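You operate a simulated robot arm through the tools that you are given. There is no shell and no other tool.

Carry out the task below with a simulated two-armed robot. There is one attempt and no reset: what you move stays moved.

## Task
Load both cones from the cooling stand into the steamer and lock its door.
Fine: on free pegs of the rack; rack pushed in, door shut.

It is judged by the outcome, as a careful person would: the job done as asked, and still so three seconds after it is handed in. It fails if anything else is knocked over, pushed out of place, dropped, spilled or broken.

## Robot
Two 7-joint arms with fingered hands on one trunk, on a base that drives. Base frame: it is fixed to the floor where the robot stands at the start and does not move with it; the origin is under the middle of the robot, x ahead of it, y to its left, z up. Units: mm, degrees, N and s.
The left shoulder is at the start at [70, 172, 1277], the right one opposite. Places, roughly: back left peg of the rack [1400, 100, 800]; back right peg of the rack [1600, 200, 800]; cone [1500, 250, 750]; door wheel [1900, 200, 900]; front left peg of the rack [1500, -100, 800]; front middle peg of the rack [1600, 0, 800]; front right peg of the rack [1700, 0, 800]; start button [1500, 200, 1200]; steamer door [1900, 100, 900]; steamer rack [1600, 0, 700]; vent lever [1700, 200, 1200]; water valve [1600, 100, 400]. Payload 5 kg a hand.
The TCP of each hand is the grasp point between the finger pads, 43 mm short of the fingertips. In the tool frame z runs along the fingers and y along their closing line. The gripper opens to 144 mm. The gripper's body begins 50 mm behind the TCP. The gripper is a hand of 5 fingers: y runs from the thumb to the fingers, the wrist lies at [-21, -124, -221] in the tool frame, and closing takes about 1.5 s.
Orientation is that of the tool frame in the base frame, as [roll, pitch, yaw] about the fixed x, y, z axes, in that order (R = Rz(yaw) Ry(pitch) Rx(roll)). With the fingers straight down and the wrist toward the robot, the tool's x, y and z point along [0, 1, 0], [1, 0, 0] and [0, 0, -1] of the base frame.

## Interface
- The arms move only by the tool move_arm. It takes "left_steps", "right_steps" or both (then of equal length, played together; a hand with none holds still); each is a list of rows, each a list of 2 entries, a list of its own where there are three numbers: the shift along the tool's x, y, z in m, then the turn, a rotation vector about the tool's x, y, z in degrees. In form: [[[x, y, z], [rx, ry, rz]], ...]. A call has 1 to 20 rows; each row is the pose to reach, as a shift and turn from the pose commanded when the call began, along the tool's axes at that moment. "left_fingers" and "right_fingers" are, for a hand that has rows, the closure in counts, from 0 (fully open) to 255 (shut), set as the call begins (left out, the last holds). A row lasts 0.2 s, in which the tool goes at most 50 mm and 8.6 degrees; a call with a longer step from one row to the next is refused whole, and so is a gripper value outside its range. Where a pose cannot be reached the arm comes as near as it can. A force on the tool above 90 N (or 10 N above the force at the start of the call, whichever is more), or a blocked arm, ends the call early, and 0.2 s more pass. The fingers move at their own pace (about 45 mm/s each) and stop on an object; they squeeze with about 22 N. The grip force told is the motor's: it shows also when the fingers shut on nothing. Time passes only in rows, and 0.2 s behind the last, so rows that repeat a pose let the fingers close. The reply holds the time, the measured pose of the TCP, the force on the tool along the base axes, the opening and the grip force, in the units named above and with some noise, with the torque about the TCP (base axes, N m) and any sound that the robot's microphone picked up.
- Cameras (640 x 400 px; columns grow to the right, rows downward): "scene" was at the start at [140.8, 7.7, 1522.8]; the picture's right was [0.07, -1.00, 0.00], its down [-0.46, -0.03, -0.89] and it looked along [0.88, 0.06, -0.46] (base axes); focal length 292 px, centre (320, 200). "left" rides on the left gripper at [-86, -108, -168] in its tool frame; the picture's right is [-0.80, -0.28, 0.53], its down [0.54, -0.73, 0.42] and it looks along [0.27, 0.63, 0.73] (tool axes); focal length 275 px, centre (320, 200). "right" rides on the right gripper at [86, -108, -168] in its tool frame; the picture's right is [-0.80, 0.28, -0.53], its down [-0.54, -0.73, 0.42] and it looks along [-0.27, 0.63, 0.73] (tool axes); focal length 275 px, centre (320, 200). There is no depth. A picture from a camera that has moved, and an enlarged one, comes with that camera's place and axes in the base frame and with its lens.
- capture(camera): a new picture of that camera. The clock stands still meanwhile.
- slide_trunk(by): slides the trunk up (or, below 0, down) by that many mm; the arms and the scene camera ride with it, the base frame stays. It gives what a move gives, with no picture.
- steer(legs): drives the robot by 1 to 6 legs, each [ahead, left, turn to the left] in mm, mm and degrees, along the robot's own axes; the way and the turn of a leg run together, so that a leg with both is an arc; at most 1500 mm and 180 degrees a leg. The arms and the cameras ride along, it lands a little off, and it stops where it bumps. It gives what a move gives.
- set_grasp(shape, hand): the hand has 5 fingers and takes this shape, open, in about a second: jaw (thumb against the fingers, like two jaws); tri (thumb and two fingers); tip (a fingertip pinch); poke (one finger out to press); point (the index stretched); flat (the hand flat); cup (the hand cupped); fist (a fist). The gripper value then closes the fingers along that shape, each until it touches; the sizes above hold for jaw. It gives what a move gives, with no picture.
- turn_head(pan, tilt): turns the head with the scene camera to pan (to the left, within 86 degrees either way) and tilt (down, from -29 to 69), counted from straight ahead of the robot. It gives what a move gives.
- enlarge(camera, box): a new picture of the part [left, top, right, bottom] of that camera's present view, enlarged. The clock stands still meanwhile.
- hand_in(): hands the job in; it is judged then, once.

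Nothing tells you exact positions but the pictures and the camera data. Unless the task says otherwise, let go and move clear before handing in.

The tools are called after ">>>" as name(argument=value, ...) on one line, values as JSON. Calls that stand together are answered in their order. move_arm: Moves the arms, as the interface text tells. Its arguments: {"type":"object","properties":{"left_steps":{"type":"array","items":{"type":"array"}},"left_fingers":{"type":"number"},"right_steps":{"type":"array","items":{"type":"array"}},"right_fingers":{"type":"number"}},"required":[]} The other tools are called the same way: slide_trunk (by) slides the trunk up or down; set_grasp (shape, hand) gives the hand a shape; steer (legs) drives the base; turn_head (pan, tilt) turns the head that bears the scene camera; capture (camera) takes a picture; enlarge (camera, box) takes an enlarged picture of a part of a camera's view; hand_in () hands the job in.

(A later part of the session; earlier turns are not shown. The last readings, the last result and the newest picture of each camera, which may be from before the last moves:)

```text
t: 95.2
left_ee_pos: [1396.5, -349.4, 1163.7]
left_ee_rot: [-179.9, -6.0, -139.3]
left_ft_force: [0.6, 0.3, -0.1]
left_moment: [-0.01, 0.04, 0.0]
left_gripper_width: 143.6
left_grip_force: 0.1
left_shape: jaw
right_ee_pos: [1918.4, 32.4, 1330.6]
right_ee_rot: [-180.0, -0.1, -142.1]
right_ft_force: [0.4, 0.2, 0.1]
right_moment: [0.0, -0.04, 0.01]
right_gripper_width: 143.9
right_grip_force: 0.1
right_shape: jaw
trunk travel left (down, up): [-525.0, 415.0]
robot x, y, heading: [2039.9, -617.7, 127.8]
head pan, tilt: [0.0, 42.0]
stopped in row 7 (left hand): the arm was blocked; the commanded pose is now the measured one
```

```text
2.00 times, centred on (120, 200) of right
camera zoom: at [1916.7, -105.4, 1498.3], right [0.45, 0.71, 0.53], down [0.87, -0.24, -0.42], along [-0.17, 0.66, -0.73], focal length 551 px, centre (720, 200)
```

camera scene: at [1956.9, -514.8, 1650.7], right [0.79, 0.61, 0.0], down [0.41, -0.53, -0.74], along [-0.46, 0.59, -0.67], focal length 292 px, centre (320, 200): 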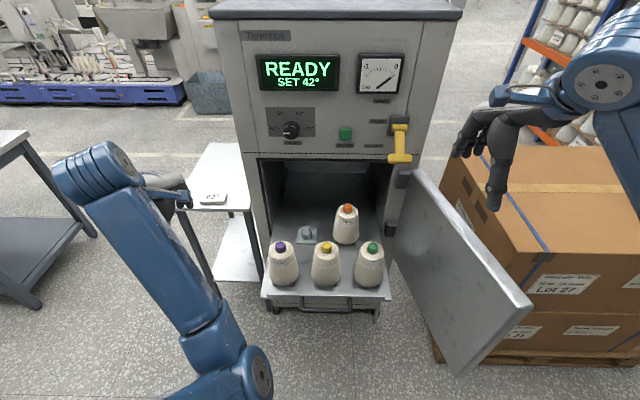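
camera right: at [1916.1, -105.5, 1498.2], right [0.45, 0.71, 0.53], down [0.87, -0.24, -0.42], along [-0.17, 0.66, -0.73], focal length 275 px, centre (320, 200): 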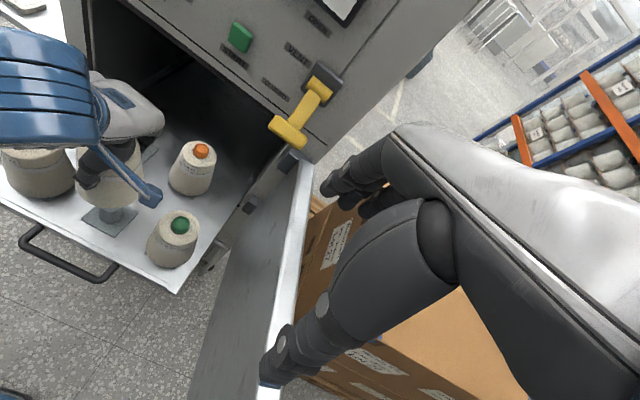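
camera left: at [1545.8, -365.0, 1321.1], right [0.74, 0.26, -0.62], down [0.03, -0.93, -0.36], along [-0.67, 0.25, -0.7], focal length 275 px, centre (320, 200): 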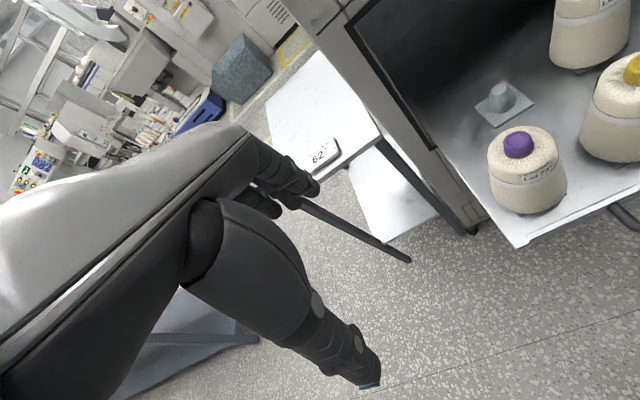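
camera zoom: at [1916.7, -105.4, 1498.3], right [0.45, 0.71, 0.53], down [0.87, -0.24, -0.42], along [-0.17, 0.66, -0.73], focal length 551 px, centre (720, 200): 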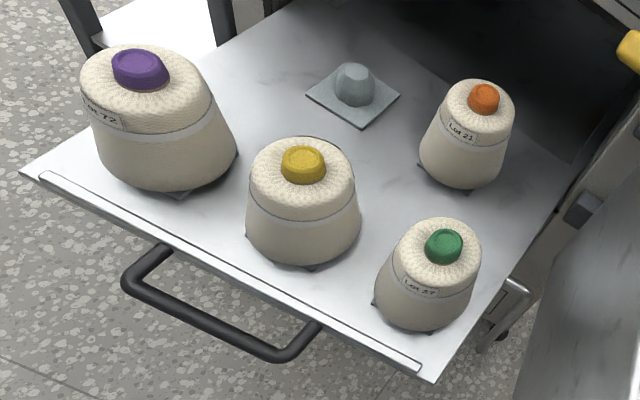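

All four cones stand properly on pegs. Before pushing the rack, I'll pull the right hand back from above the door and lower the trunk so my arms and camera are at rack height.

>>> move_arm(right_steps=[[[0.015, -0.03, 0], [0, 0, 0]], [[0.03, -0.06, 0], [0, 0, 0]], [[0.045, -0.09, 0], [0, 0, 0]], [[0.06, -0.12, 0], [0, 0, 0]], [[0.06, -0.12, 0], [0, 0, 0]]])

>>> slide_trunk(by=-200)

>>> turn_head(pan=0, tilt=38)

>>> capture(camera="scene")

```text
t: 96.5
left_ee_pos: [1398.2, -349.4, 1162.8]
left_ee_rot: [-179.9, -6.2, -139.4]
left_ft_force: [0.7, 0.5, 0.4]
left_moment: [0.01, 0.02, 0.0]
left_gripper_width: 143.6
left_grip_force: 0.2
left_shape: jaw
right_ee_pos: [1922.0, -69.1, 1350.6]
right_ee_rot: [-180.0, 0.0, -142.2]
right_ft_force: [0.9, -0.3, 0.3]
right_moment: [-0.01, 0.0, 0.03]
right_gripper_width: 144.0
right_grip_force: 0.0
right_shape: jaw
right hand out of reach, approached as far as the arm can: row 3, 4, 5
trunk travel left (down, up): [-525.0, 415.0]
robot x, y, heading: [2043.5, -623.6, 127.8]
head pan, tilt: [0.0, 42.0]
```

```text
t: 98.6
left_ee_pos: [1396.9, -350.6, 963.0]
left_ee_rot: [-179.8, -6.1, -139.3]
left_ft_force: [-1.8, 0.2, -0.7]
left_moment: [0.0, 0.01, 0.01]
left_gripper_width: 144.0
left_grip_force: 0.0
left_shape: jaw
right_ee_pos: [1920.9, -68.6, 1149.8]
right_ee_rot: [-179.9, 0.0, -142.1]
right_ft_force: [0.6, -1.1, -0.1]
right_moment: [0.01, 0.01, 0.02]
right_gripper_width: 143.8
right_grip_force: 0.0
right_shape: jaw
trunk travel left (down, up): [-325.0, 615.0]
robot x, y, heading: [2038.9, -624.2, 127.6]
head pan, tilt: [0.0, 42.0]
```

```text
t: 99.3
left_ee_pos: [1397.2, -350.3, 962.9]
left_ee_rot: [-179.8, -6.1, -139.3]
left_ft_force: [0.3, 0.0, 0.5]
left_moment: [-0.02, 0.0, 0.04]
left_gripper_width: 143.7
left_grip_force: 0.0
left_shape: jaw
right_ee_pos: [1920.7, -68.0, 1150.8]
right_ee_rot: [-180.0, 0.1, -142.1]
right_ft_force: [-0.4, 0.5, -0.7]
right_moment: [0.02, 0.0, -0.01]
right_gripper_width: 143.9
right_grip_force: 0.1
right_shape: jaw
trunk travel left (down, up): [-325.0, 615.0]
robot x, y, heading: [2039.2, -621.8, 128.2]
head pan, tilt: [0.0, 38.0]
```

```text
taken
camera scene: at [1955.1, -513.0, 1456.7], right [0.79, 0.61, 0.0], down [0.38, -0.49, -0.79], along [-0.48, 0.62, -0.62], focal length 292 px, centre (320, 200)
```

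scene: 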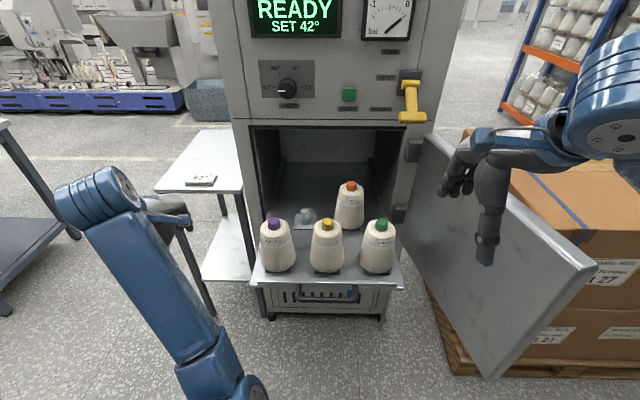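

>>> enlarge(camera="scene", box=[230, 110, 430, 330])

>>> enlarge(camera="scene", box=[245, 240, 415, 330])

>>> enlarge(camera="scene", box=[390, 110, 620, 390])

```text
1.82 times, centred on (330, 220) of scene
camera zoom: at [1955.1, -513.0, 1456.7], right [0.79, 0.61, 0.0], down [0.38, -0.49, -0.79], along [-0.48, 0.62, -0.62], focal length 530 px, centre (302, 164)
```

zoom: 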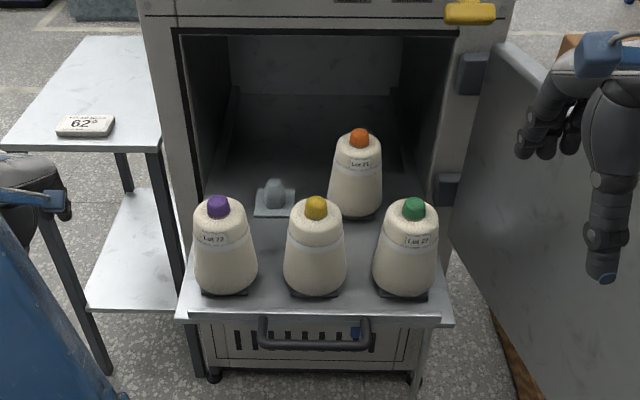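

```text
3.76 times, centred on (330, 285) of scene
camera zoom: at [1955.1, -513.0, 1456.7], right [0.79, 0.61, 0.0], down [0.38, -0.49, -0.79], along [-0.48, 0.62, -0.62], focal length 1097 px, centre (282, -120)
```

zoom: 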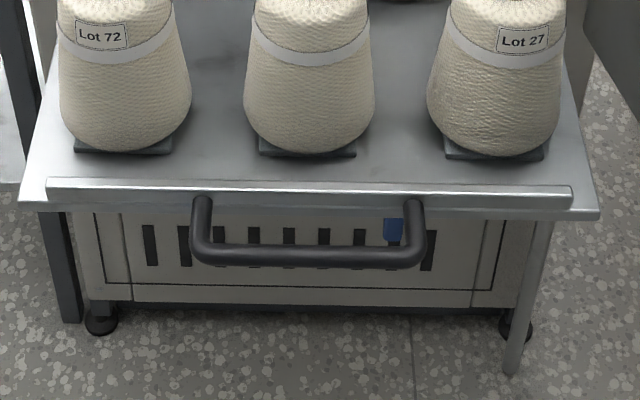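

```text
1.43 times, centred on (505, 250) of scene
camera zoom: at [1955.1, -513.0, 1456.7], right [0.79, 0.61, 0.0], down [0.38, -0.49, -0.79], along [-0.48, 0.62, -0.62], focal length 416 px, centre (56, 129)
```

zoom: 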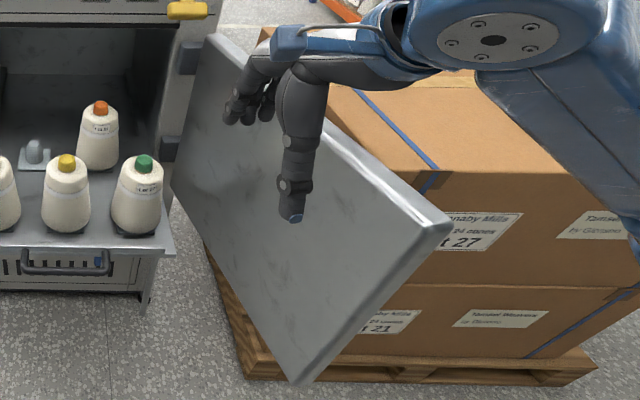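

The handle bar sits at about z 747, sticking out about 40 mm from the tray edge, roughly 606 mm ahead of me. I'll close the left hand, tilt it so the fingertips lead, and lower it in front of the rack to the left.

>>> move_arm(left_steps=[[[0.0015, -0.0295, 0.0003], [-6, -1.3, 0.2]], [[0.003, -0.059, 0.0005], [-12, -2.7, 0.5]], [[0.0044, -0.0884, 0.0008], [-18, -4, 0.7]], [[0.0059, -0.1178, 0.001], [-24.1, -5.4, 1.0]], [[0.0016, -0.1177, 0.0416], [-30.1, -6.7, 1.2]], [[-0.0028, -0.1175, 0.0821], [-30.1, -6.7, 1.2]], [[-0.0071, -0.1174, 0.1227], [-30.1, -6.7, 1.2]], [[-0.0115, -0.1172, 0.1632], [-30.1, -6.7, 1.2]], [[-0.0158, -0.1171, 0.2038], [-30.1, -6.7, 1.2]], [[-0.0158, -0.1171, 0.2038], [-30.1, -6.7, 1.2]]], left_fingers=255)

>>> capture(camera="scene")

>>> capture(camera="left")

```text
t: 100.4
left_ee_pos: [1345.9, -413.7, 1017.3]
left_ee_rot: [144.8, -9.0, -139.5]
left_ft_force: [-1.1, 0.1, -0.3]
left_moment: [0.09, -0.01, -0.03]
left_gripper_width: 45.6
left_grip_force: 0.0
left_shape: jaw
left hand out of reach, approached as far as the arm can: row 2, 3, 4, 5
right_ee_pos: [1923.1, -70.2, 1151.5]
right_ee_rot: [-180.0, 0.1, -142.2]
right_ft_force: [-0.6, 0.2, 1.0]
right_moment: [0.02, 0.02, 0.02]
right_gripper_width: 143.9
right_grip_force: 0.2
right_shape: jaw
trunk travel left (down, up): [-325.0, 615.0]
robot x, y, heading: [2041.4, -619.4, 127.6]
head pan, tilt: [0.0, 38.0]
stopped in row 5 (left hand): the arm was blocked; the commanded pose is now the measured one
```

```text
taken
camera scene: at [1955.4, -514.6, 1457.0], right [0.79, 0.61, 0.0], down [0.38, -0.49, -0.79], along [-0.48, 0.62, -0.61], focal length 292 px, centre (320, 200)
```

scene: 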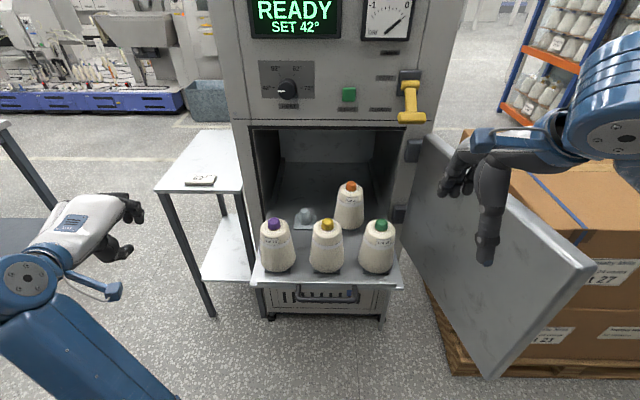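

```text
taken
camera left: at [1539.8, -491.7, 1076.4], right [0.48, 0.51, -0.72], down [-0.27, -0.69, -0.67], along [-0.84, 0.51, -0.19], focal length 275 px, centre (320, 200)
```

left: 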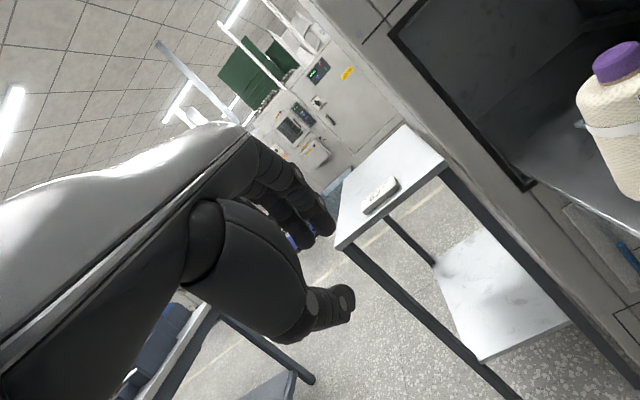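

The tilted pose is too close to my body for the arm. I'll return the left hand to fingers-down, which also works for pushing the handle with room to spare before the cones.

>>> move_arm(left_steps=[[[-0.0205, 0.0009, 0.0002], [5.8, -1.6, 0]], [[-0.0409, 0.0019, 0.0004], [11.6, -3.2, 0]], [[-0.0614, 0.0028, 0.0007], [17.5, -4.75, -0.1]], [[-0.0818, 0.0037, 0.0009], [23.3, -6.3, -0.1]], [[-0.1023, 0.0047, 0.0011], [29.1, -7.9, -0.1]], [[-0.1227, 0.0056, 0.0013], [34.9, -9.5, -0.15]], [[-0.1227, 0.0056, 0.0013], [34.9, -9.5, -0.15]]])

>>> capture(camera="scene")

```text
t: 102.0
left_ee_pos: [1437.1, -330.1, 995.4]
left_ee_rot: [-179.7, 0.1, -142.1]
left_ft_force: [-0.1, -0.6, 0.1]
left_moment: [0.05, -0.03, -0.02]
left_gripper_width: 0.0
left_grip_force: 21.8
left_shape: jaw
right_ee_pos: [1921.0, -69.1, 1150.6]
right_ee_rot: [-180.0, 0.1, -142.1]
right_ft_force: [0.2, -0.9, -0.1]
right_moment: [0.04, -0.01, -0.06]
right_gripper_width: 144.0
right_grip_force: 0.0
right_shape: jaw
trunk travel left (down, up): [-325.0, 615.0]
robot x, y, heading: [2039.4, -622.6, 127.7]
head pan, tilt: [0.0, 38.0]
```

```text
taken
camera scene: at [1954.4, -514.8, 1456.8], right [0.79, 0.61, 0.0], down [0.38, -0.49, -0.79], along [-0.48, 0.62, -0.62], focal length 292 px, centre (320, 200)
```

scene: 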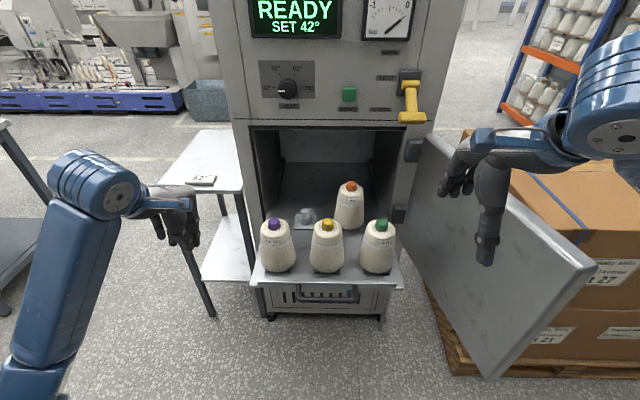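

>>> steer(legs=[[-80, 0, 0]])

>>> move_arm(left_steps=[[[0, -0.003, 0.04], [0, 0, 0]], [[0, -0.006, 0.08], [0, 0, 0]], [[0, -0.01, 0.12], [0, 0, 0]], [[0, -0.01, 0.16], [0, 0, 0]], [[0, -0.01, 0.2], [0, 0, 0]], [[0, -0.01, 0.236], [0, 0, 0]], [[-0.041, -0.01, 0.236], [0, 0, 0]], [[-0.082, -0.01, 0.236], [0, 0, 0]], [[-0.123, -0.01, 0.236], [0, 0, 0]], [[-0.164, -0.01, 0.236], [0, 0, 0]], [[-0.205, -0.01, 0.236], [0, 0, 0]], [[-0.246, -0.01, 0.236], [0, 0, 0]], [[-0.287, -0.01, 0.236], [0, 0, 0]], [[-0.328, -0.01, 0.236], [0, 0, 0]], [[-0.328, -0.01, 0.236], [0, 0, 0]]])

>>> capture(camera="scene")

>>> capture(camera="left")

```text
t: 103.0
left_ee_pos: [1487.1, -391.1, 997.5]
left_ee_rot: [-179.8, 0.0, -142.1]
left_ft_force: [0.4, -0.8, 0.2]
left_moment: [0.01, 0.01, 0.01]
left_gripper_width: 0.2
left_grip_force: 21.7
left_shape: jaw
right_ee_pos: [1970.5, -131.1, 1150.2]
right_ee_rot: [-179.9, 0.0, -142.2]
right_ft_force: [1.2, -0.3, 0.1]
right_moment: [0.02, 0.0, -0.02]
right_gripper_width: 144.0
right_grip_force: 0.0
right_shape: jaw
trunk travel left (down, up): [-325.0, 615.0]
robot x, y, heading: [2089.0, -688.3, 127.9]
head pan, tilt: [0.0, 38.0]
```

```text
t: 106.2
left_ee_pos: [1753.7, -198.3, 762.3]
left_ee_rot: [-179.9, 0.0, -142.0]
left_ft_force: [-0.3, -0.5, -0.2]
left_moment: [0.01, 0.01, 0.01]
left_gripper_width: 0.1
left_grip_force: 21.6
left_shape: jaw
right_ee_pos: [1970.3, -131.6, 1149.9]
right_ee_rot: [-179.8, 0.1, -142.2]
right_ft_force: [-0.8, -0.2, 0.0]
right_moment: [0.03, -0.02, -0.03]
right_gripper_width: 143.7
right_grip_force: 0.0
right_shape: jaw
trunk travel left (down, up): [-325.0, 615.0]
robot x, y, heading: [2090.5, -683.8, 127.9]
head pan, tilt: [0.0, 38.0]
```

```text
taken
camera scene: at [2002.8, -576.2, 1456.7], right [0.79, 0.61, 0.0], down [0.38, -0.49, -0.79], along [-0.48, 0.62, -0.62], focal length 292 px, centre (320, 200)
```

scene: 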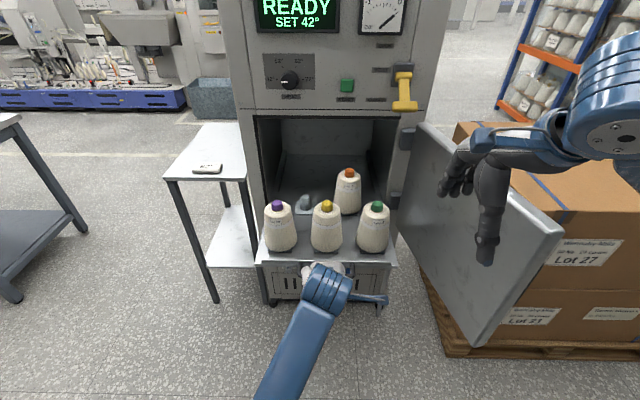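

```text
taken
camera left: at [1886.6, -230.9, 929.6], right [0.8, 0.26, -0.53], down [0.02, -0.91, -0.42], along [-0.59, 0.33, -0.73], focal length 275 px, centre (320, 200)
```

left: 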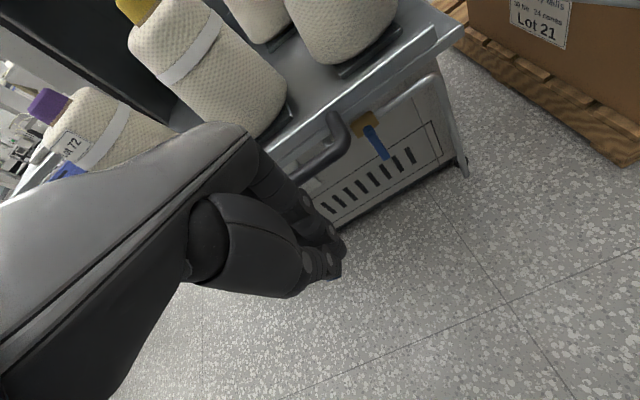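

The closed left hand is in front of the handle at the right height. I'll advance gently until it touches.

>>> move_arm(left_steps=[[[0, 0.02, 0], [0, 0, 0]], [[0, 0.04, 0], [0, 0, 0]], [[0, 0.055, 0], [0, 0, 0]], [[0, 0.07, 0], [0, 0, 0]], [[0, 0.07, 0], [0, 0, 0]]])

>>> capture(camera="left")

>>> enlarge(camera="scene", box=[245, 170, 415, 320])

```text
t: 107.6
left_ee_pos: [1697.8, -158.9, 743.2]
left_ee_rot: [-178.8, -2.0, -141.8]
left_ft_force: [0.1, -0.5, -0.1]
left_moment: [-0.01, -0.01, -0.01]
left_gripper_width: 0.0
left_grip_force: 21.9
left_shape: jaw
right_ee_pos: [1971.0, -129.8, 1149.3]
right_ee_rot: [-179.9, 0.0, -142.1]
right_ft_force: [-0.1, 0.0, 0.0]
right_moment: [-0.03, 0.03, 0.0]
right_gripper_width: 143.8
right_grip_force: 0.1
right_shape: jaw
trunk travel left (down, up): [-325.0, 615.0]
robot x, y, heading: [2088.1, -683.9, 127.8]
head pan, tilt: [0.0, 38.0]
stopped in row 5 (left hand): the arm was blocked; the commanded pose is now the measured one
```

```text
taken
camera left: at [1834.6, -184.8, 908.6], right [0.79, 0.25, -0.56], down [0.02, -0.92, -0.39], along [-0.61, 0.3, -0.73], focal length 275 px, centre (320, 200)
```

left: 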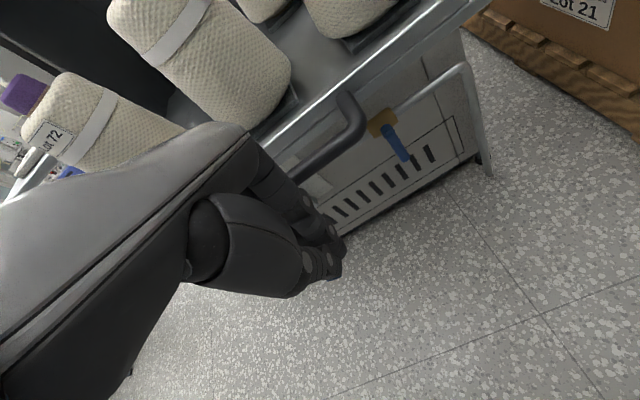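

```text
2.67 times, centred on (330, 245) of scene
camera zoom: at [2003.5, -575.3, 1456.7], right [0.79, 0.61, 0.0], down [0.38, -0.49, -0.79], along [-0.48, 0.62, -0.62], focal length 777 px, centre (293, 80)
```

zoom: 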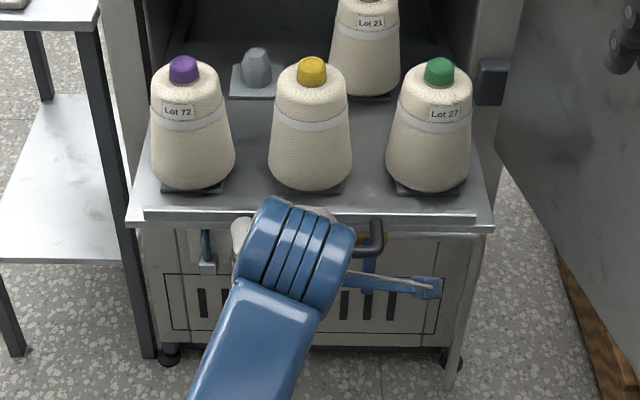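

The hand moved but sagged 19 mm and the arm reports it is blocked, with no tool force, so probably a joint limit or the elbow. I'll look down to see the arm's posture.

>>> turn_head(pan=15, tilt=66)

>>> capture(camera="scene")

```text
t: 108.6
left_ee_pos: [1698.3, -158.0, 742.0]
left_ee_rot: [-178.8, -2.1, -141.9]
left_ft_force: [-0.2, -0.2, -0.5]
left_moment: [0.01, 0.02, 0.02]
left_gripper_width: 0.2
left_grip_force: 21.9
left_shape: jaw
right_ee_pos: [1970.3, -130.2, 1149.5]
right_ee_rot: [-180.0, -0.1, -142.2]
right_ft_force: [0.0, 0.3, 1.2]
right_moment: [-0.01, -0.05, 0.01]
right_gripper_width: 143.9
right_grip_force: 0.1
right_shape: jaw
trunk travel left (down, up): [-325.0, 615.0]
robot x, y, heading: [2087.1, -684.9, 127.7]
head pan, tilt: [15.0, 66.0]
```

```text
taken
camera scene: at [2009.2, -607.5, 1420.4], right [0.61, 0.8, 0.0], down [0.73, -0.55, -0.41], along [-0.32, 0.25, -0.91], focal length 292 px, centre (320, 200)
```

scene: 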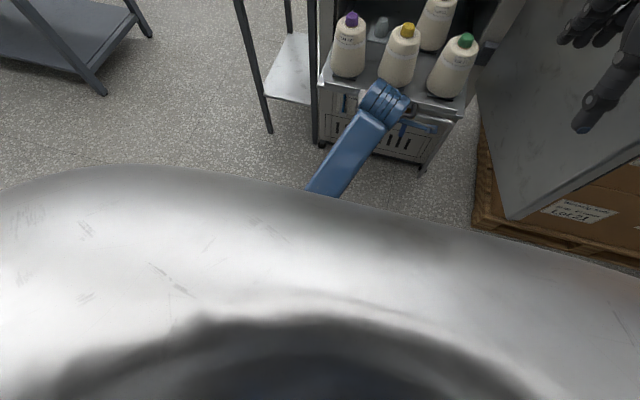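

My own chest limits the left arm so near the centreline. The right arm will suit better if I shift left, which also keeps it away from the door. First I'll retract the left hand.

>>> move_arm(left_steps=[[[0.01, -0.03, -0.01], [0, 0, 0]], [[0.02, -0.05, -0.03], [0, 0, 0]], [[0.05, -0.06, -0.06], [0, 0, 0]], [[0.085, -0.06, -0.08], [0, 0, 0]], [[0.125, -0.06, -0.1], [0, 0, 0]], [[0.165, -0.06, -0.125], [0, 0, 0]], [[0.205, -0.06, -0.15], [0, 0, 0]], [[0.245, -0.05, -0.175], [0, 0, 0]], [[0.285, -0.04, -0.2], [0, 0, 0]], [[0.325, -0.02, -0.225], [0, 0, 0]], [[0.35, 0, -0.25], [0, 0, 0]], [[0.35, 0, -0.25], [0, 0, 0]]])

>>> turn_head(pan=0, tilt=38)

>>> capture(camera="scene")

```text
refused: row 10 steps farther than a row can; nothing moved
```

```text
t: 109.5
left_ee_pos: [1698.4, -158.0, 743.8]
left_ee_rot: [-178.8, -2.0, -141.8]
left_ft_force: [0.0, -0.4, 0.3]
left_moment: [-0.01, 0.0, 0.01]
left_gripper_width: 0.0
left_grip_force: 22.3
left_shape: jaw
right_ee_pos: [1969.3, -130.7, 1150.1]
right_ee_rot: [180.0, 0.0, -142.3]
right_ft_force: [-0.2, 0.4, -0.8]
right_moment: [0.0, 0.02, -0.03]
right_gripper_width: 143.9
right_grip_force: 0.0
right_shape: jaw
trunk travel left (down, up): [-325.0, 615.0]
robot x, y, heading: [2087.3, -682.6, 127.7]
head pan, tilt: [0.0, 38.0]
```

```text
taken
camera scene: at [2003.7, -575.3, 1456.6], right [0.79, 0.61, 0.0], down [0.38, -0.49, -0.79], along [-0.48, 0.62, -0.62], focal length 292 px, centre (320, 200)
```

scene: 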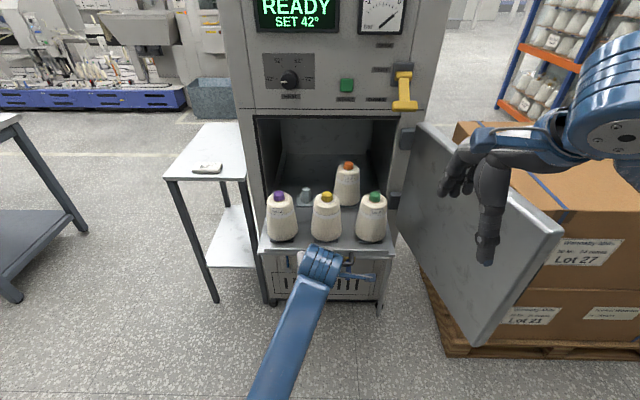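

>>> move_arm(left_steps=[[[0.01, -0.03, -0.01], [0, 0, 0]], [[0.02, -0.05, -0.03], [0, 0, 0]], [[0.05, -0.06, -0.06], [0, 0, 0]], [[0.085, -0.06, -0.08], [0, 0, 0]], [[0.12, -0.06, -0.1], [0, 0, 0]], [[0.155, -0.06, -0.12], [0, 0, 0]], [[0.19, -0.06, -0.14], [0, 0, 0]], [[0.225, -0.06, -0.16], [0, 0, 0]], [[0.26, -0.055, -0.18], [0, 0, 0]], [[0.295, -0.045, -0.2], [0, 0, 0]], [[0.33, -0.035, -0.22], [0, 0, 0]], [[0.35, -0.02, -0.25], [0, 0, 0]], [[0.35, -0.02, -0.25], [0, 0, 0]]])

>>> capture(camera="scene")

>>> enlarge(camera="scene", box=[230, 170, 430, 320])

```text
t: 112.5
left_ee_pos: [1395.4, -420.0, 1004.9]
left_ee_rot: [-179.3, -7.1, -138.0]
left_ft_force: [-0.5, 0.3, -1.2]
left_moment: [0.0, -0.01, 0.01]
left_gripper_width: 0.1
left_grip_force: 21.8
left_shape: jaw
left hand out of reach, approached as far as the arm can: row 12, 13
right_ee_pos: [1970.7, -130.4, 1150.0]
right_ee_rot: [-179.9, 0.1, -142.2]
right_ft_force: [0.2, 0.1, -0.9]
right_moment: [0.0, -0.01, -0.02]
right_gripper_width: 144.1
right_grip_force: 0.1
right_shape: jaw
trunk travel left (down, up): [-325.0, 615.0]
robot x, y, heading: [2087.5, -682.1, 127.8]
head pan, tilt: [0.0, 38.0]
stopped in row 13 (left hand): the arm was blocked; the commanded pose is now the measured one
```

```text
taken
camera scene: at [2003.5, -575.4, 1456.7], right [0.79, 0.61, 0.0], down [0.38, -0.49, -0.79], along [-0.48, 0.62, -0.62], focal length 292 px, centre (320, 200)
```

scene: 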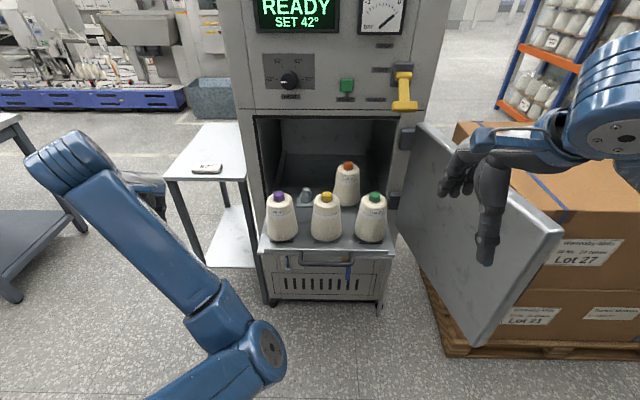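

```text
2.67 times, centred on (330, 245) of scene
camera zoom: at [2003.5, -575.4, 1456.7], right [0.79, 0.61, 0.0], down [0.38, -0.49, -0.79], along [-0.48, 0.62, -0.62], focal length 777 px, centre (293, 80)
```

zoom: 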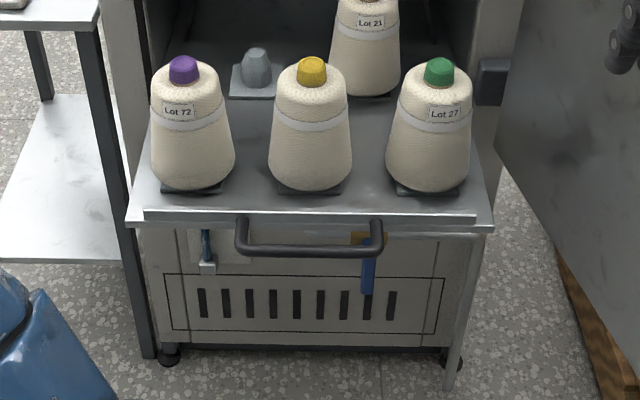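

The rack already slid in about 50 mm with almost no force, since the hand's knuckles lead by about 55 mm. Now I'll shift left so the handle is in front of my right arm, and bring the closed right hand down in front of it.

>>> steer(legs=[[0, 160, 0]])

>>> move_arm(right_steps=[[[0.01, 0.01, 0.04], [0, 0, 0]], [[0.02, 0.02, 0.08], [0, 0, 0]], [[0.03, 0.03, 0.12], [0, 0, 0]], [[0.04, 0.04, 0.16], [0, 0, 0]], [[0.05, 0.05, 0.2], [0, 0, 0]], [[0.055, 0.05, 0.24], [0, 0, 0]], [[0.055, 0.05, 0.28], [0, 0, 0]], [[0.055, 0.05, 0.32], [0, 0, 0]], [[0.055, 0.05, 0.36], [0, 0, 0]], [[0.055, 0.05, 0.385], [0, 0, 0]], [[0.055, 0.05, 0.385], [0, 0, 0]]], right_fingers=255)

>>> capture(camera="scene")

>>> capture(camera="right")

```text
t: 113.9
left_ee_pos: [1269.7, -516.0, 1004.1]
left_ee_rot: [-179.2, -7.1, -138.0]
left_ft_force: [0.6, 0.0, -0.2]
left_moment: [-0.03, -0.02, -0.03]
left_gripper_width: 0.1
left_grip_force: 21.9
left_shape: jaw
right_ee_pos: [1844.5, -226.8, 1150.0]
right_ee_rot: [-179.9, 0.0, -142.2]
right_ft_force: [0.1, -1.0, -0.4]
right_moment: [-0.02, 0.0, 0.03]
right_gripper_width: 143.9
right_grip_force: 0.1
right_shape: jaw
trunk travel left (down, up): [-325.0, 615.0]
robot x, y, heading: [1960.3, -782.5, 127.8]
head pan, tilt: [0.0, 38.0]
```

```text
t: 116.3
left_ee_pos: [1270.1, -516.9, 1004.7]
left_ee_rot: [-179.1, -7.1, -138.0]
left_ft_force: [0.3, 0.1, 0.0]
left_moment: [0.02, -0.05, 0.0]
left_gripper_width: 0.0
left_grip_force: 22.3
left_shape: jaw
right_ee_pos: [1772.0, -224.9, 763.2]
right_ee_rot: [-179.9, 0.1, -142.1]
right_ft_force: [-1.0, 0.6, -0.4]
right_moment: [0.01, -0.02, -0.01]
right_gripper_width: 0.0
right_grip_force: 22.3
right_shape: jaw
right hand out of reach, approached as far as the arm can: row 1, 2
trunk travel left (down, up): [-325.0, 615.0]
robot x, y, heading: [1962.5, -784.8, 127.8]
head pan, tilt: [0.0, 38.0]
```

```text
taken
camera scene: at [1877.7, -672.8, 1456.7], right [0.79, 0.61, 0.0], down [0.38, -0.49, -0.79], along [-0.48, 0.62, -0.62], focal length 292 px, centre (320, 200)
```

scene: 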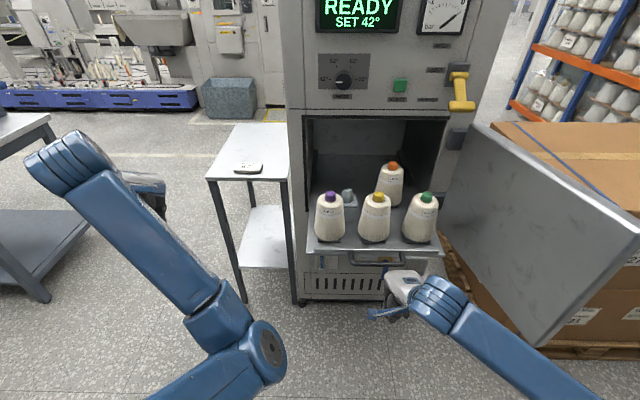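

```text
taken
camera right: at [1770.5, -362.8, 931.2], right [0.45, 0.71, 0.53], down [0.87, -0.24, -0.42], along [-0.17, 0.66, -0.73], focal length 275 px, centre (320, 200)
```

right: 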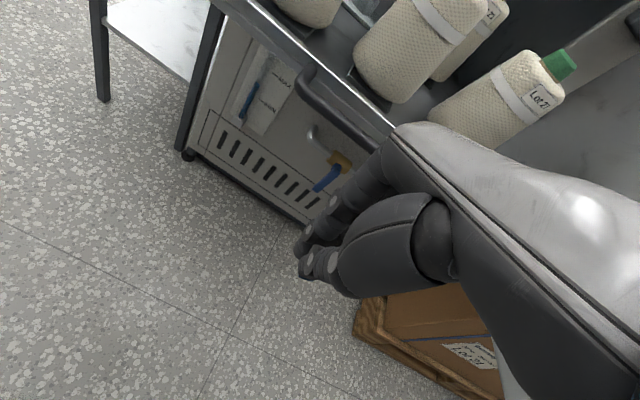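

The right hand is in front of the handle. I'll centre it on the handle, lower it slightly to knuckle height, and push forward gently.

>>> move_arm(right_steps=[[[0.015, 0, 0.01], [0, 0, 0]], [[0.035, 0.01, 0.02], [0, 0, 0]], [[0.035, 0.03, 0.02], [0, 0, 0]], [[0.035, 0.05, 0.02], [0, 0, 0]], [[0.035, 0.07, 0.02], [0, 0, 0]], [[0.035, 0.09, 0.02], [0, 0, 0]], [[0.035, 0.105, 0.02], [0, 0, 0]], [[0.035, 0.12, 0.02], [0, 0, 0]], [[0.035, 0.135, 0.02], [0, 0, 0]], [[0.035, 0.15, 0.02], [0, 0, 0]], [[0.035, 0.15, 0.02], [0, 0, 0]]])

>>> capture(camera="scene")

>>> capture(camera="right")

```text
t: 118.7
left_ee_pos: [1269.1, -516.0, 1005.1]
left_ee_rot: [-179.2, -7.1, -138.0]
left_ft_force: [-0.4, 1.0, 0.7]
left_moment: [-0.02, -0.05, -0.03]
left_gripper_width: 0.0
left_grip_force: 21.6
left_shape: jaw
right_ee_pos: [1651.4, -126.3, 743.8]
right_ee_rot: [-179.9, 0.0, -142.2]
right_ft_force: [0.2, 0.4, 0.8]
right_moment: [-0.03, 0.01, -0.01]
right_gripper_width: 0.1
right_grip_force: 22.0
right_shape: jaw
trunk travel left (down, up): [-325.0, 615.0]
robot x, y, heading: [1959.7, -781.6, 127.9]
head pan, tilt: [0.0, 38.0]
```

```text
taken
camera scene: at [1877.9, -672.9, 1456.7], right [0.79, 0.61, 0.0], down [0.38, -0.49, -0.79], along [-0.48, 0.62, -0.62], focal length 292 px, centre (320, 200)
```

scene: 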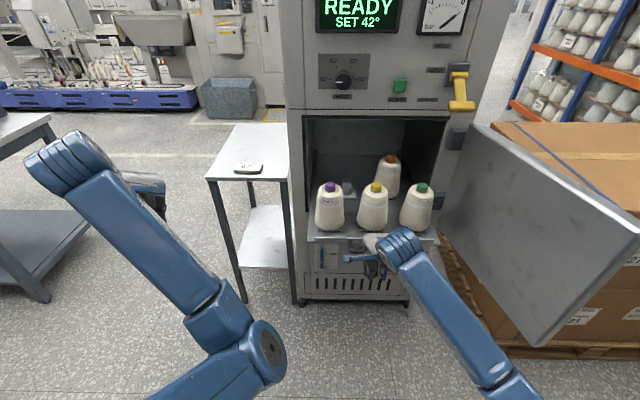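

```text
taken
camera right: at [1650.5, -264.0, 912.4], right [0.45, 0.71, 0.53], down [0.87, -0.24, -0.42], along [-0.17, 0.66, -0.73], focal length 275 px, centre (320, 200)
```

right: 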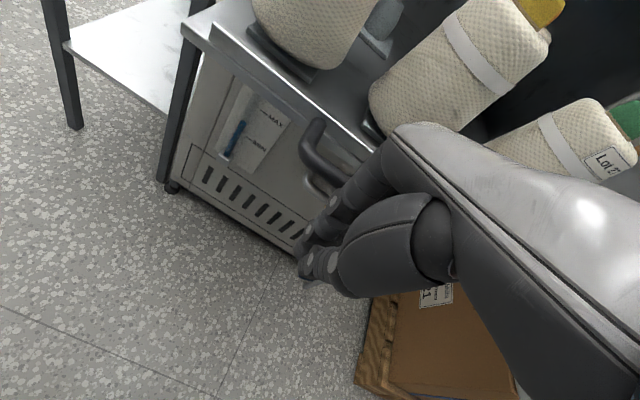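

The rack is sliding in smoothly with no measurable force and the cones are steady. I'll keep pushing.

>>> move_arm(right_steps=[[[0, 0.018, 0], [0, 0, 0]], [[0, 0.036, 0], [0, 0, 0]], [[0, 0.054, 0], [0, 0, 0]], [[0, 0.072, 0], [0, 0, 0]], [[0, 0.09, 0], [0, 0, 0]], [[0, 0.108, 0], [0, 0, 0]], [[0, 0.126, 0], [0, 0, 0]], [[0, 0.14, 0], [0, 0, 0]], [[0, 0.14, 0], [0, 0, 0]]])

>>> capture(camera="scene")

>>> capture(camera="right")

```text
t: 120.7
left_ee_pos: [1270.2, -517.0, 1005.0]
left_ee_rot: [-179.1, -7.1, -137.9]
left_ft_force: [0.4, 0.3, -0.1]
left_moment: [-0.05, 0.01, 0.0]
left_gripper_width: 0.0
left_grip_force: 21.9
left_shape: jaw
right_ee_pos: [1566.1, -16.3, 744.5]
right_ee_rot: [-179.9, 0.0, -142.2]
right_ft_force: [0.4, 0.2, 0.2]
right_moment: [-0.01, -0.04, -0.04]
right_gripper_width: 0.0
right_grip_force: 21.9
right_shape: jaw
trunk travel left (down, up): [-325.0, 615.0]
robot x, y, heading: [1963.0, -783.3, 127.6]
head pan, tilt: [0.0, 38.0]
```

```text
taken
camera scene: at [1877.9, -672.9, 1456.7], right [0.79, 0.61, 0.0], down [0.38, -0.49, -0.79], along [-0.48, 0.62, -0.62], focal length 292 px, centre (320, 200)
```

scene: 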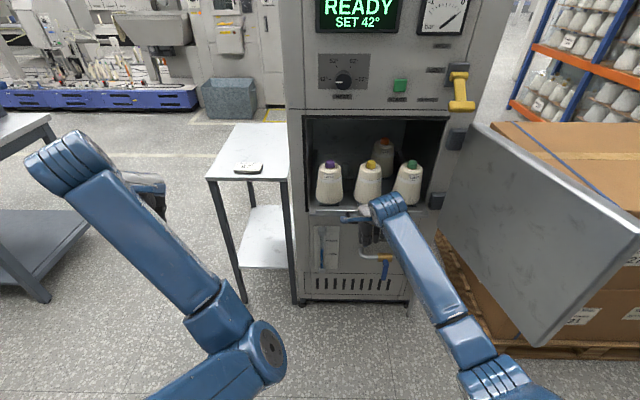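

```text
taken
camera right: at [1565.2, -153.3, 910.7], right [0.45, 0.71, 0.53], down [0.87, -0.24, -0.42], along [-0.17, 0.66, -0.73], focal length 275 px, centre (320, 200)
```

right: 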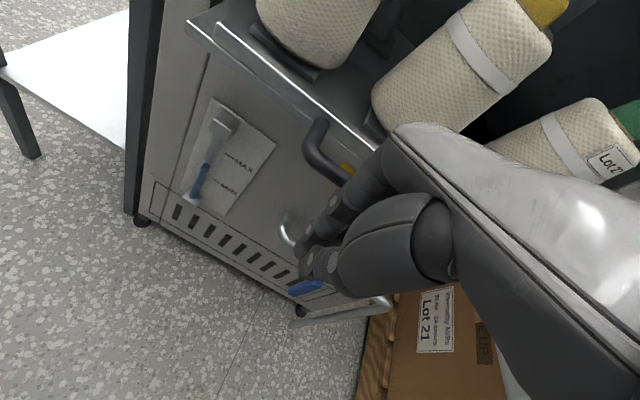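

The rack is well in now, with the front cones nearing the chamber mouth. Below it there's a water valve and pipe on the front, so I'll check that my fingertips clear them.

>>> enlarge(camera="right", box=[130, 80, 420, 330])

>>> enlarge(camera="scene", box=[280, 110, 470, 310])

```text
1.60 times, centred on (275, 205) of right
camera zoom: at [1565.2, -153.3, 910.7], right [0.45, 0.71, 0.53], down [0.87, -0.24, -0.42], along [-0.17, 0.66, -0.73], focal length 440 px, centre (392, 192)
```

zoom: 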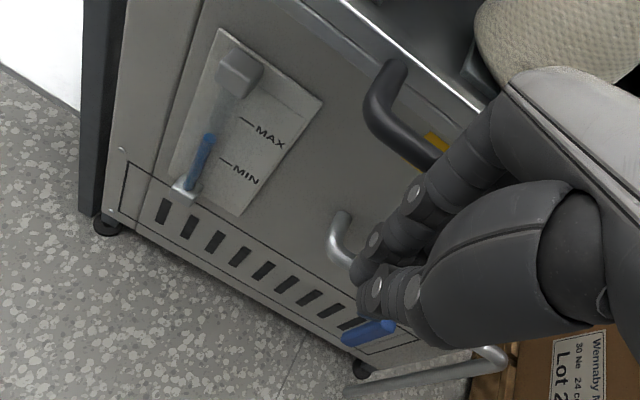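

```text
2.00 times, centred on (375, 210) of scene
camera zoom: at [1877.9, -672.9, 1456.7], right [0.79, 0.61, 0.0], down [0.38, -0.49, -0.79], along [-0.48, 0.62, -0.62], focal length 583 px, centre (210, 180)
```

zoom: 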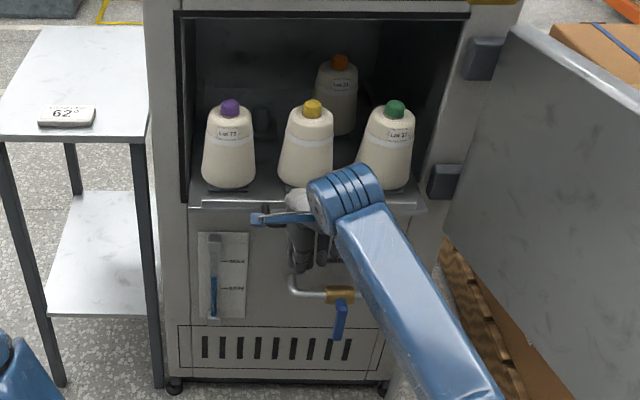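

The valve and pipe are at about z 400–450, well below my fingertips at z 700. I'll retract slightly, drive 110 mm closer, and finish the push with the arm.

>>> move_arm(right_steps=[[[0, -0.03, 0], [0, 0, 0]], [[0, -0.06, 0], [0, 0, 0]], [[0, -0.09, 0], [0, 0, 0]], [[0, -0.125, 0], [0, 0, 0]], [[0, -0.125, 0], [0, 0, 0]]])

>>> steer(legs=[[110, 0, 0]])

>>> capture(camera="scene")

>>> enlarge(camera="scene", box=[280, 110, 470, 330])

```text
t: 121.9
left_ee_pos: [1269.6, -517.4, 1003.8]
left_ee_rot: [-179.0, -7.2, -138.1]
left_ft_force: [-0.1, 0.3, 0.1]
left_moment: [-0.01, -0.02, 0.0]
left_gripper_width: 0.1
left_grip_force: 21.8
left_shape: jaw
right_ee_pos: [1642.1, -114.7, 743.9]
right_ee_rot: [-179.7, 0.0, -142.2]
right_ft_force: [-0.9, 0.0, -0.8]
right_moment: [-0.03, 0.01, 0.02]
right_gripper_width: 0.0
right_grip_force: 21.9
right_shape: jaw
trunk travel left (down, up): [-325.0, 615.0]
robot x, y, heading: [1964.4, -782.7, 127.9]
head pan, tilt: [0.0, 38.0]
```

```text
t: 123.1
left_ee_pos: [1204.4, -433.0, 1004.7]
left_ee_rot: [-179.0, -7.1, -138.1]
left_ft_force: [-0.2, -0.1, 0.6]
left_moment: [-0.05, -0.03, 0.02]
left_gripper_width: 0.0
left_grip_force: 21.9
left_shape: jaw
right_ee_pos: [1577.3, -31.6, 744.2]
right_ee_rot: [-179.8, 0.0, -142.1]
right_ft_force: [0.4, 0.9, 0.0]
right_moment: [-0.01, 0.0, -0.01]
right_gripper_width: 0.0
right_grip_force: 22.2
right_shape: jaw
trunk travel left (down, up): [-325.0, 615.0]
robot x, y, heading: [1895.3, -700.6, 127.8]
head pan, tilt: [0.0, 38.0]
```

```text
taken
camera scene: at [1811.8, -587.8, 1456.6], right [0.79, 0.61, 0.0], down [0.38, -0.49, -0.79], along [-0.48, 0.62, -0.62], focal length 292 px, centre (320, 200)
```

scene: 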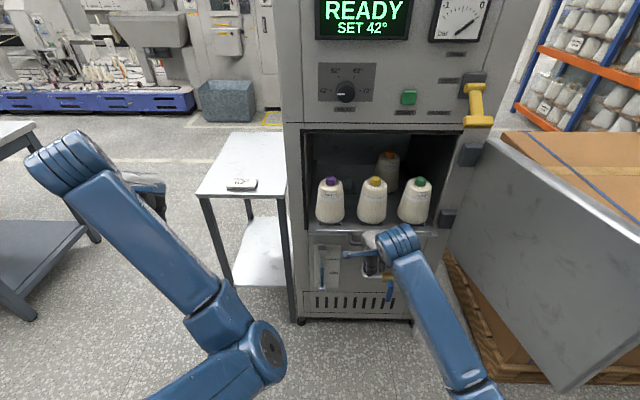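

```text
1.82 times, centred on (375, 220) of scene
camera zoom: at [1811.8, -587.8, 1456.6], right [0.79, 0.61, 0.0], down [0.38, -0.49, -0.79], along [-0.48, 0.62, -0.62], focal length 530 px, centre (220, 164)
```

zoom: 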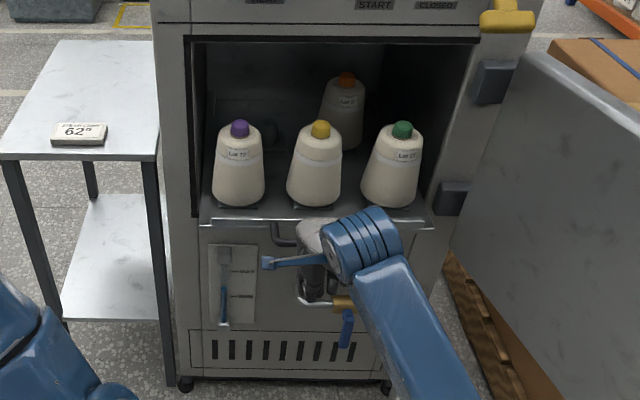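

>>> move_arm(right_steps=[[[0, 0.02, 0], [0, 0, 0]], [[0, 0.04, 0], [0, 0, 0]], [[0, 0.06, 0], [0, 0, 0]], [[0, 0.08, 0], [0, 0, 0]], [[0, 0.095, 0], [0, 0, 0]], [[0, 0.11, 0], [0, 0, 0]], [[0, 0.125, 0], [0, 0, 0]], [[0, 0.14, 0], [0, 0, 0]], [[0, 0.14, 0], [0, 0, 0]]])

>>> capture(camera="right")

>>> enlarge(camera="scene", box=[280, 110, 470, 330])

```text
t: 125.1
left_ee_pos: [1205.4, -432.4, 1005.0]
left_ee_rot: [-179.3, -7.1, -138.0]
left_ft_force: [0.2, -0.5, -0.3]
left_moment: [0.01, 0.02, -0.03]
left_gripper_width: 0.0
left_grip_force: 21.7
left_shape: jaw
right_ee_pos: [1489.9, 80.5, 744.4]
right_ee_rot: [-179.9, -0.1, -142.1]
right_ft_force: [-0.6, 0.1, 0.9]
right_moment: [0.03, 0.0, -0.02]
right_gripper_width: 0.0
right_grip_force: 22.1
right_shape: jaw
trunk travel left (down, up): [-325.0, 615.0]
robot x, y, heading: [1896.0, -701.8, 127.6]
head pan, tilt: [0.0, 38.0]
```

```text
taken
camera right: at [1489.5, -58.0, 911.3], right [0.45, 0.71, 0.53], down [0.87, -0.24, -0.42], along [-0.17, 0.66, -0.73], focal length 275 px, centre (320, 200)
```

right: 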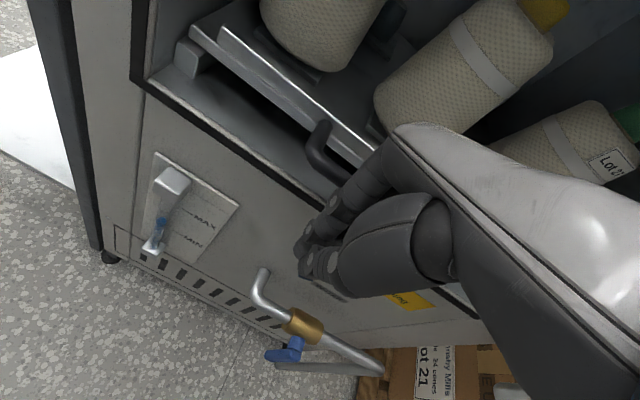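

```text
1.82 times, centred on (375, 220) of scene
camera zoom: at [1812.6, -588.6, 1456.7], right [0.79, 0.61, 0.0], down [0.38, -0.49, -0.79], along [-0.48, 0.62, -0.62], focal length 530 px, centre (220, 164)
```

zoom: 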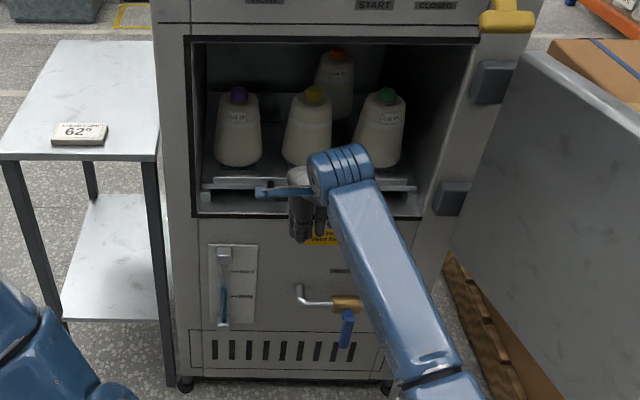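

The tray edge is now at the chamber mouth and the handle still sticks out about 50 mm. I'll push further in smaller steps.

>>> move_arm(right_steps=[[[0, 0.012, 0], [0, 0, 0]], [[0, 0.024, 0], [0, 0, 0]], [[0, 0.036, 0], [0, 0, 0]], [[0, 0.048, 0], [0, 0, 0]], [[0, 0.055, 0], [0, 0, 0]], [[0, 0.055, 0], [0, 0, 0]]])

>>> capture(camera="right")

>>> enlarge(camera="scene", box=[280, 110, 470, 330])

```text
t: 126.5
left_ee_pos: [1208.3, -437.5, 1008.3]
left_ee_rot: [-179.5, -7.0, -138.0]
left_ft_force: [-0.1, 0.3, -0.3]
left_moment: [-0.02, -0.01, 0.01]
left_gripper_width: 0.0
left_grip_force: 22.3
left_shape: jaw
right_ee_pos: [1459.5, 118.7, 750.3]
right_ee_rot: [179.6, 0.0, -142.3]
right_ft_force: [33.0, -42.6, 29.1]
right_moment: [1.12, 0.43, -1.03]
right_gripper_width: 0.0
right_grip_force: 22.3
right_shape: jaw
trunk travel left (down, up): [-325.0, 615.0]
robot x, y, heading: [1893.6, -699.2, 127.7]
head pan, tilt: [0.0, 38.0]
```

```text
taken
camera right: at [1459.8, -20.3, 917.8], right [0.46, 0.71, 0.54], down [0.87, -0.24, -0.43], along [-0.17, 0.66, -0.73], focal length 275 px, centre (320, 200)
```

right: 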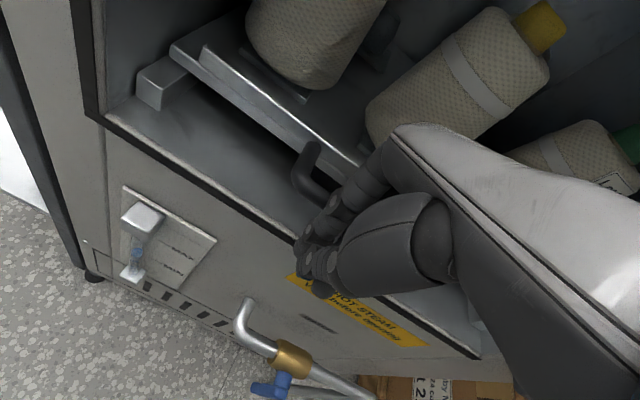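

```text
1.82 times, centred on (375, 220) of scene
camera zoom: at [1817.5, -596.2, 1457.8], right [0.79, 0.61, 0.0], down [0.37, -0.48, -0.79], along [-0.48, 0.63, -0.61], focal length 530 px, centre (220, 164)
```

zoom: 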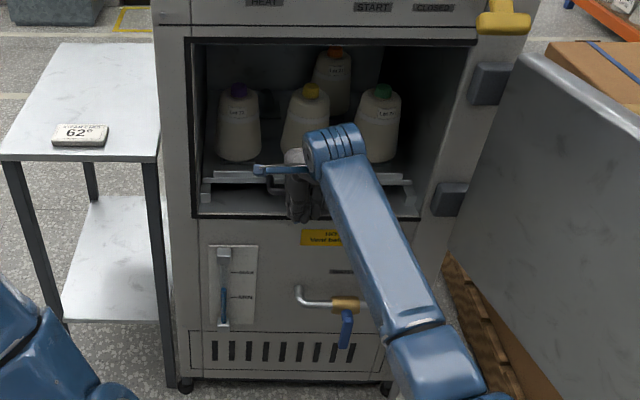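

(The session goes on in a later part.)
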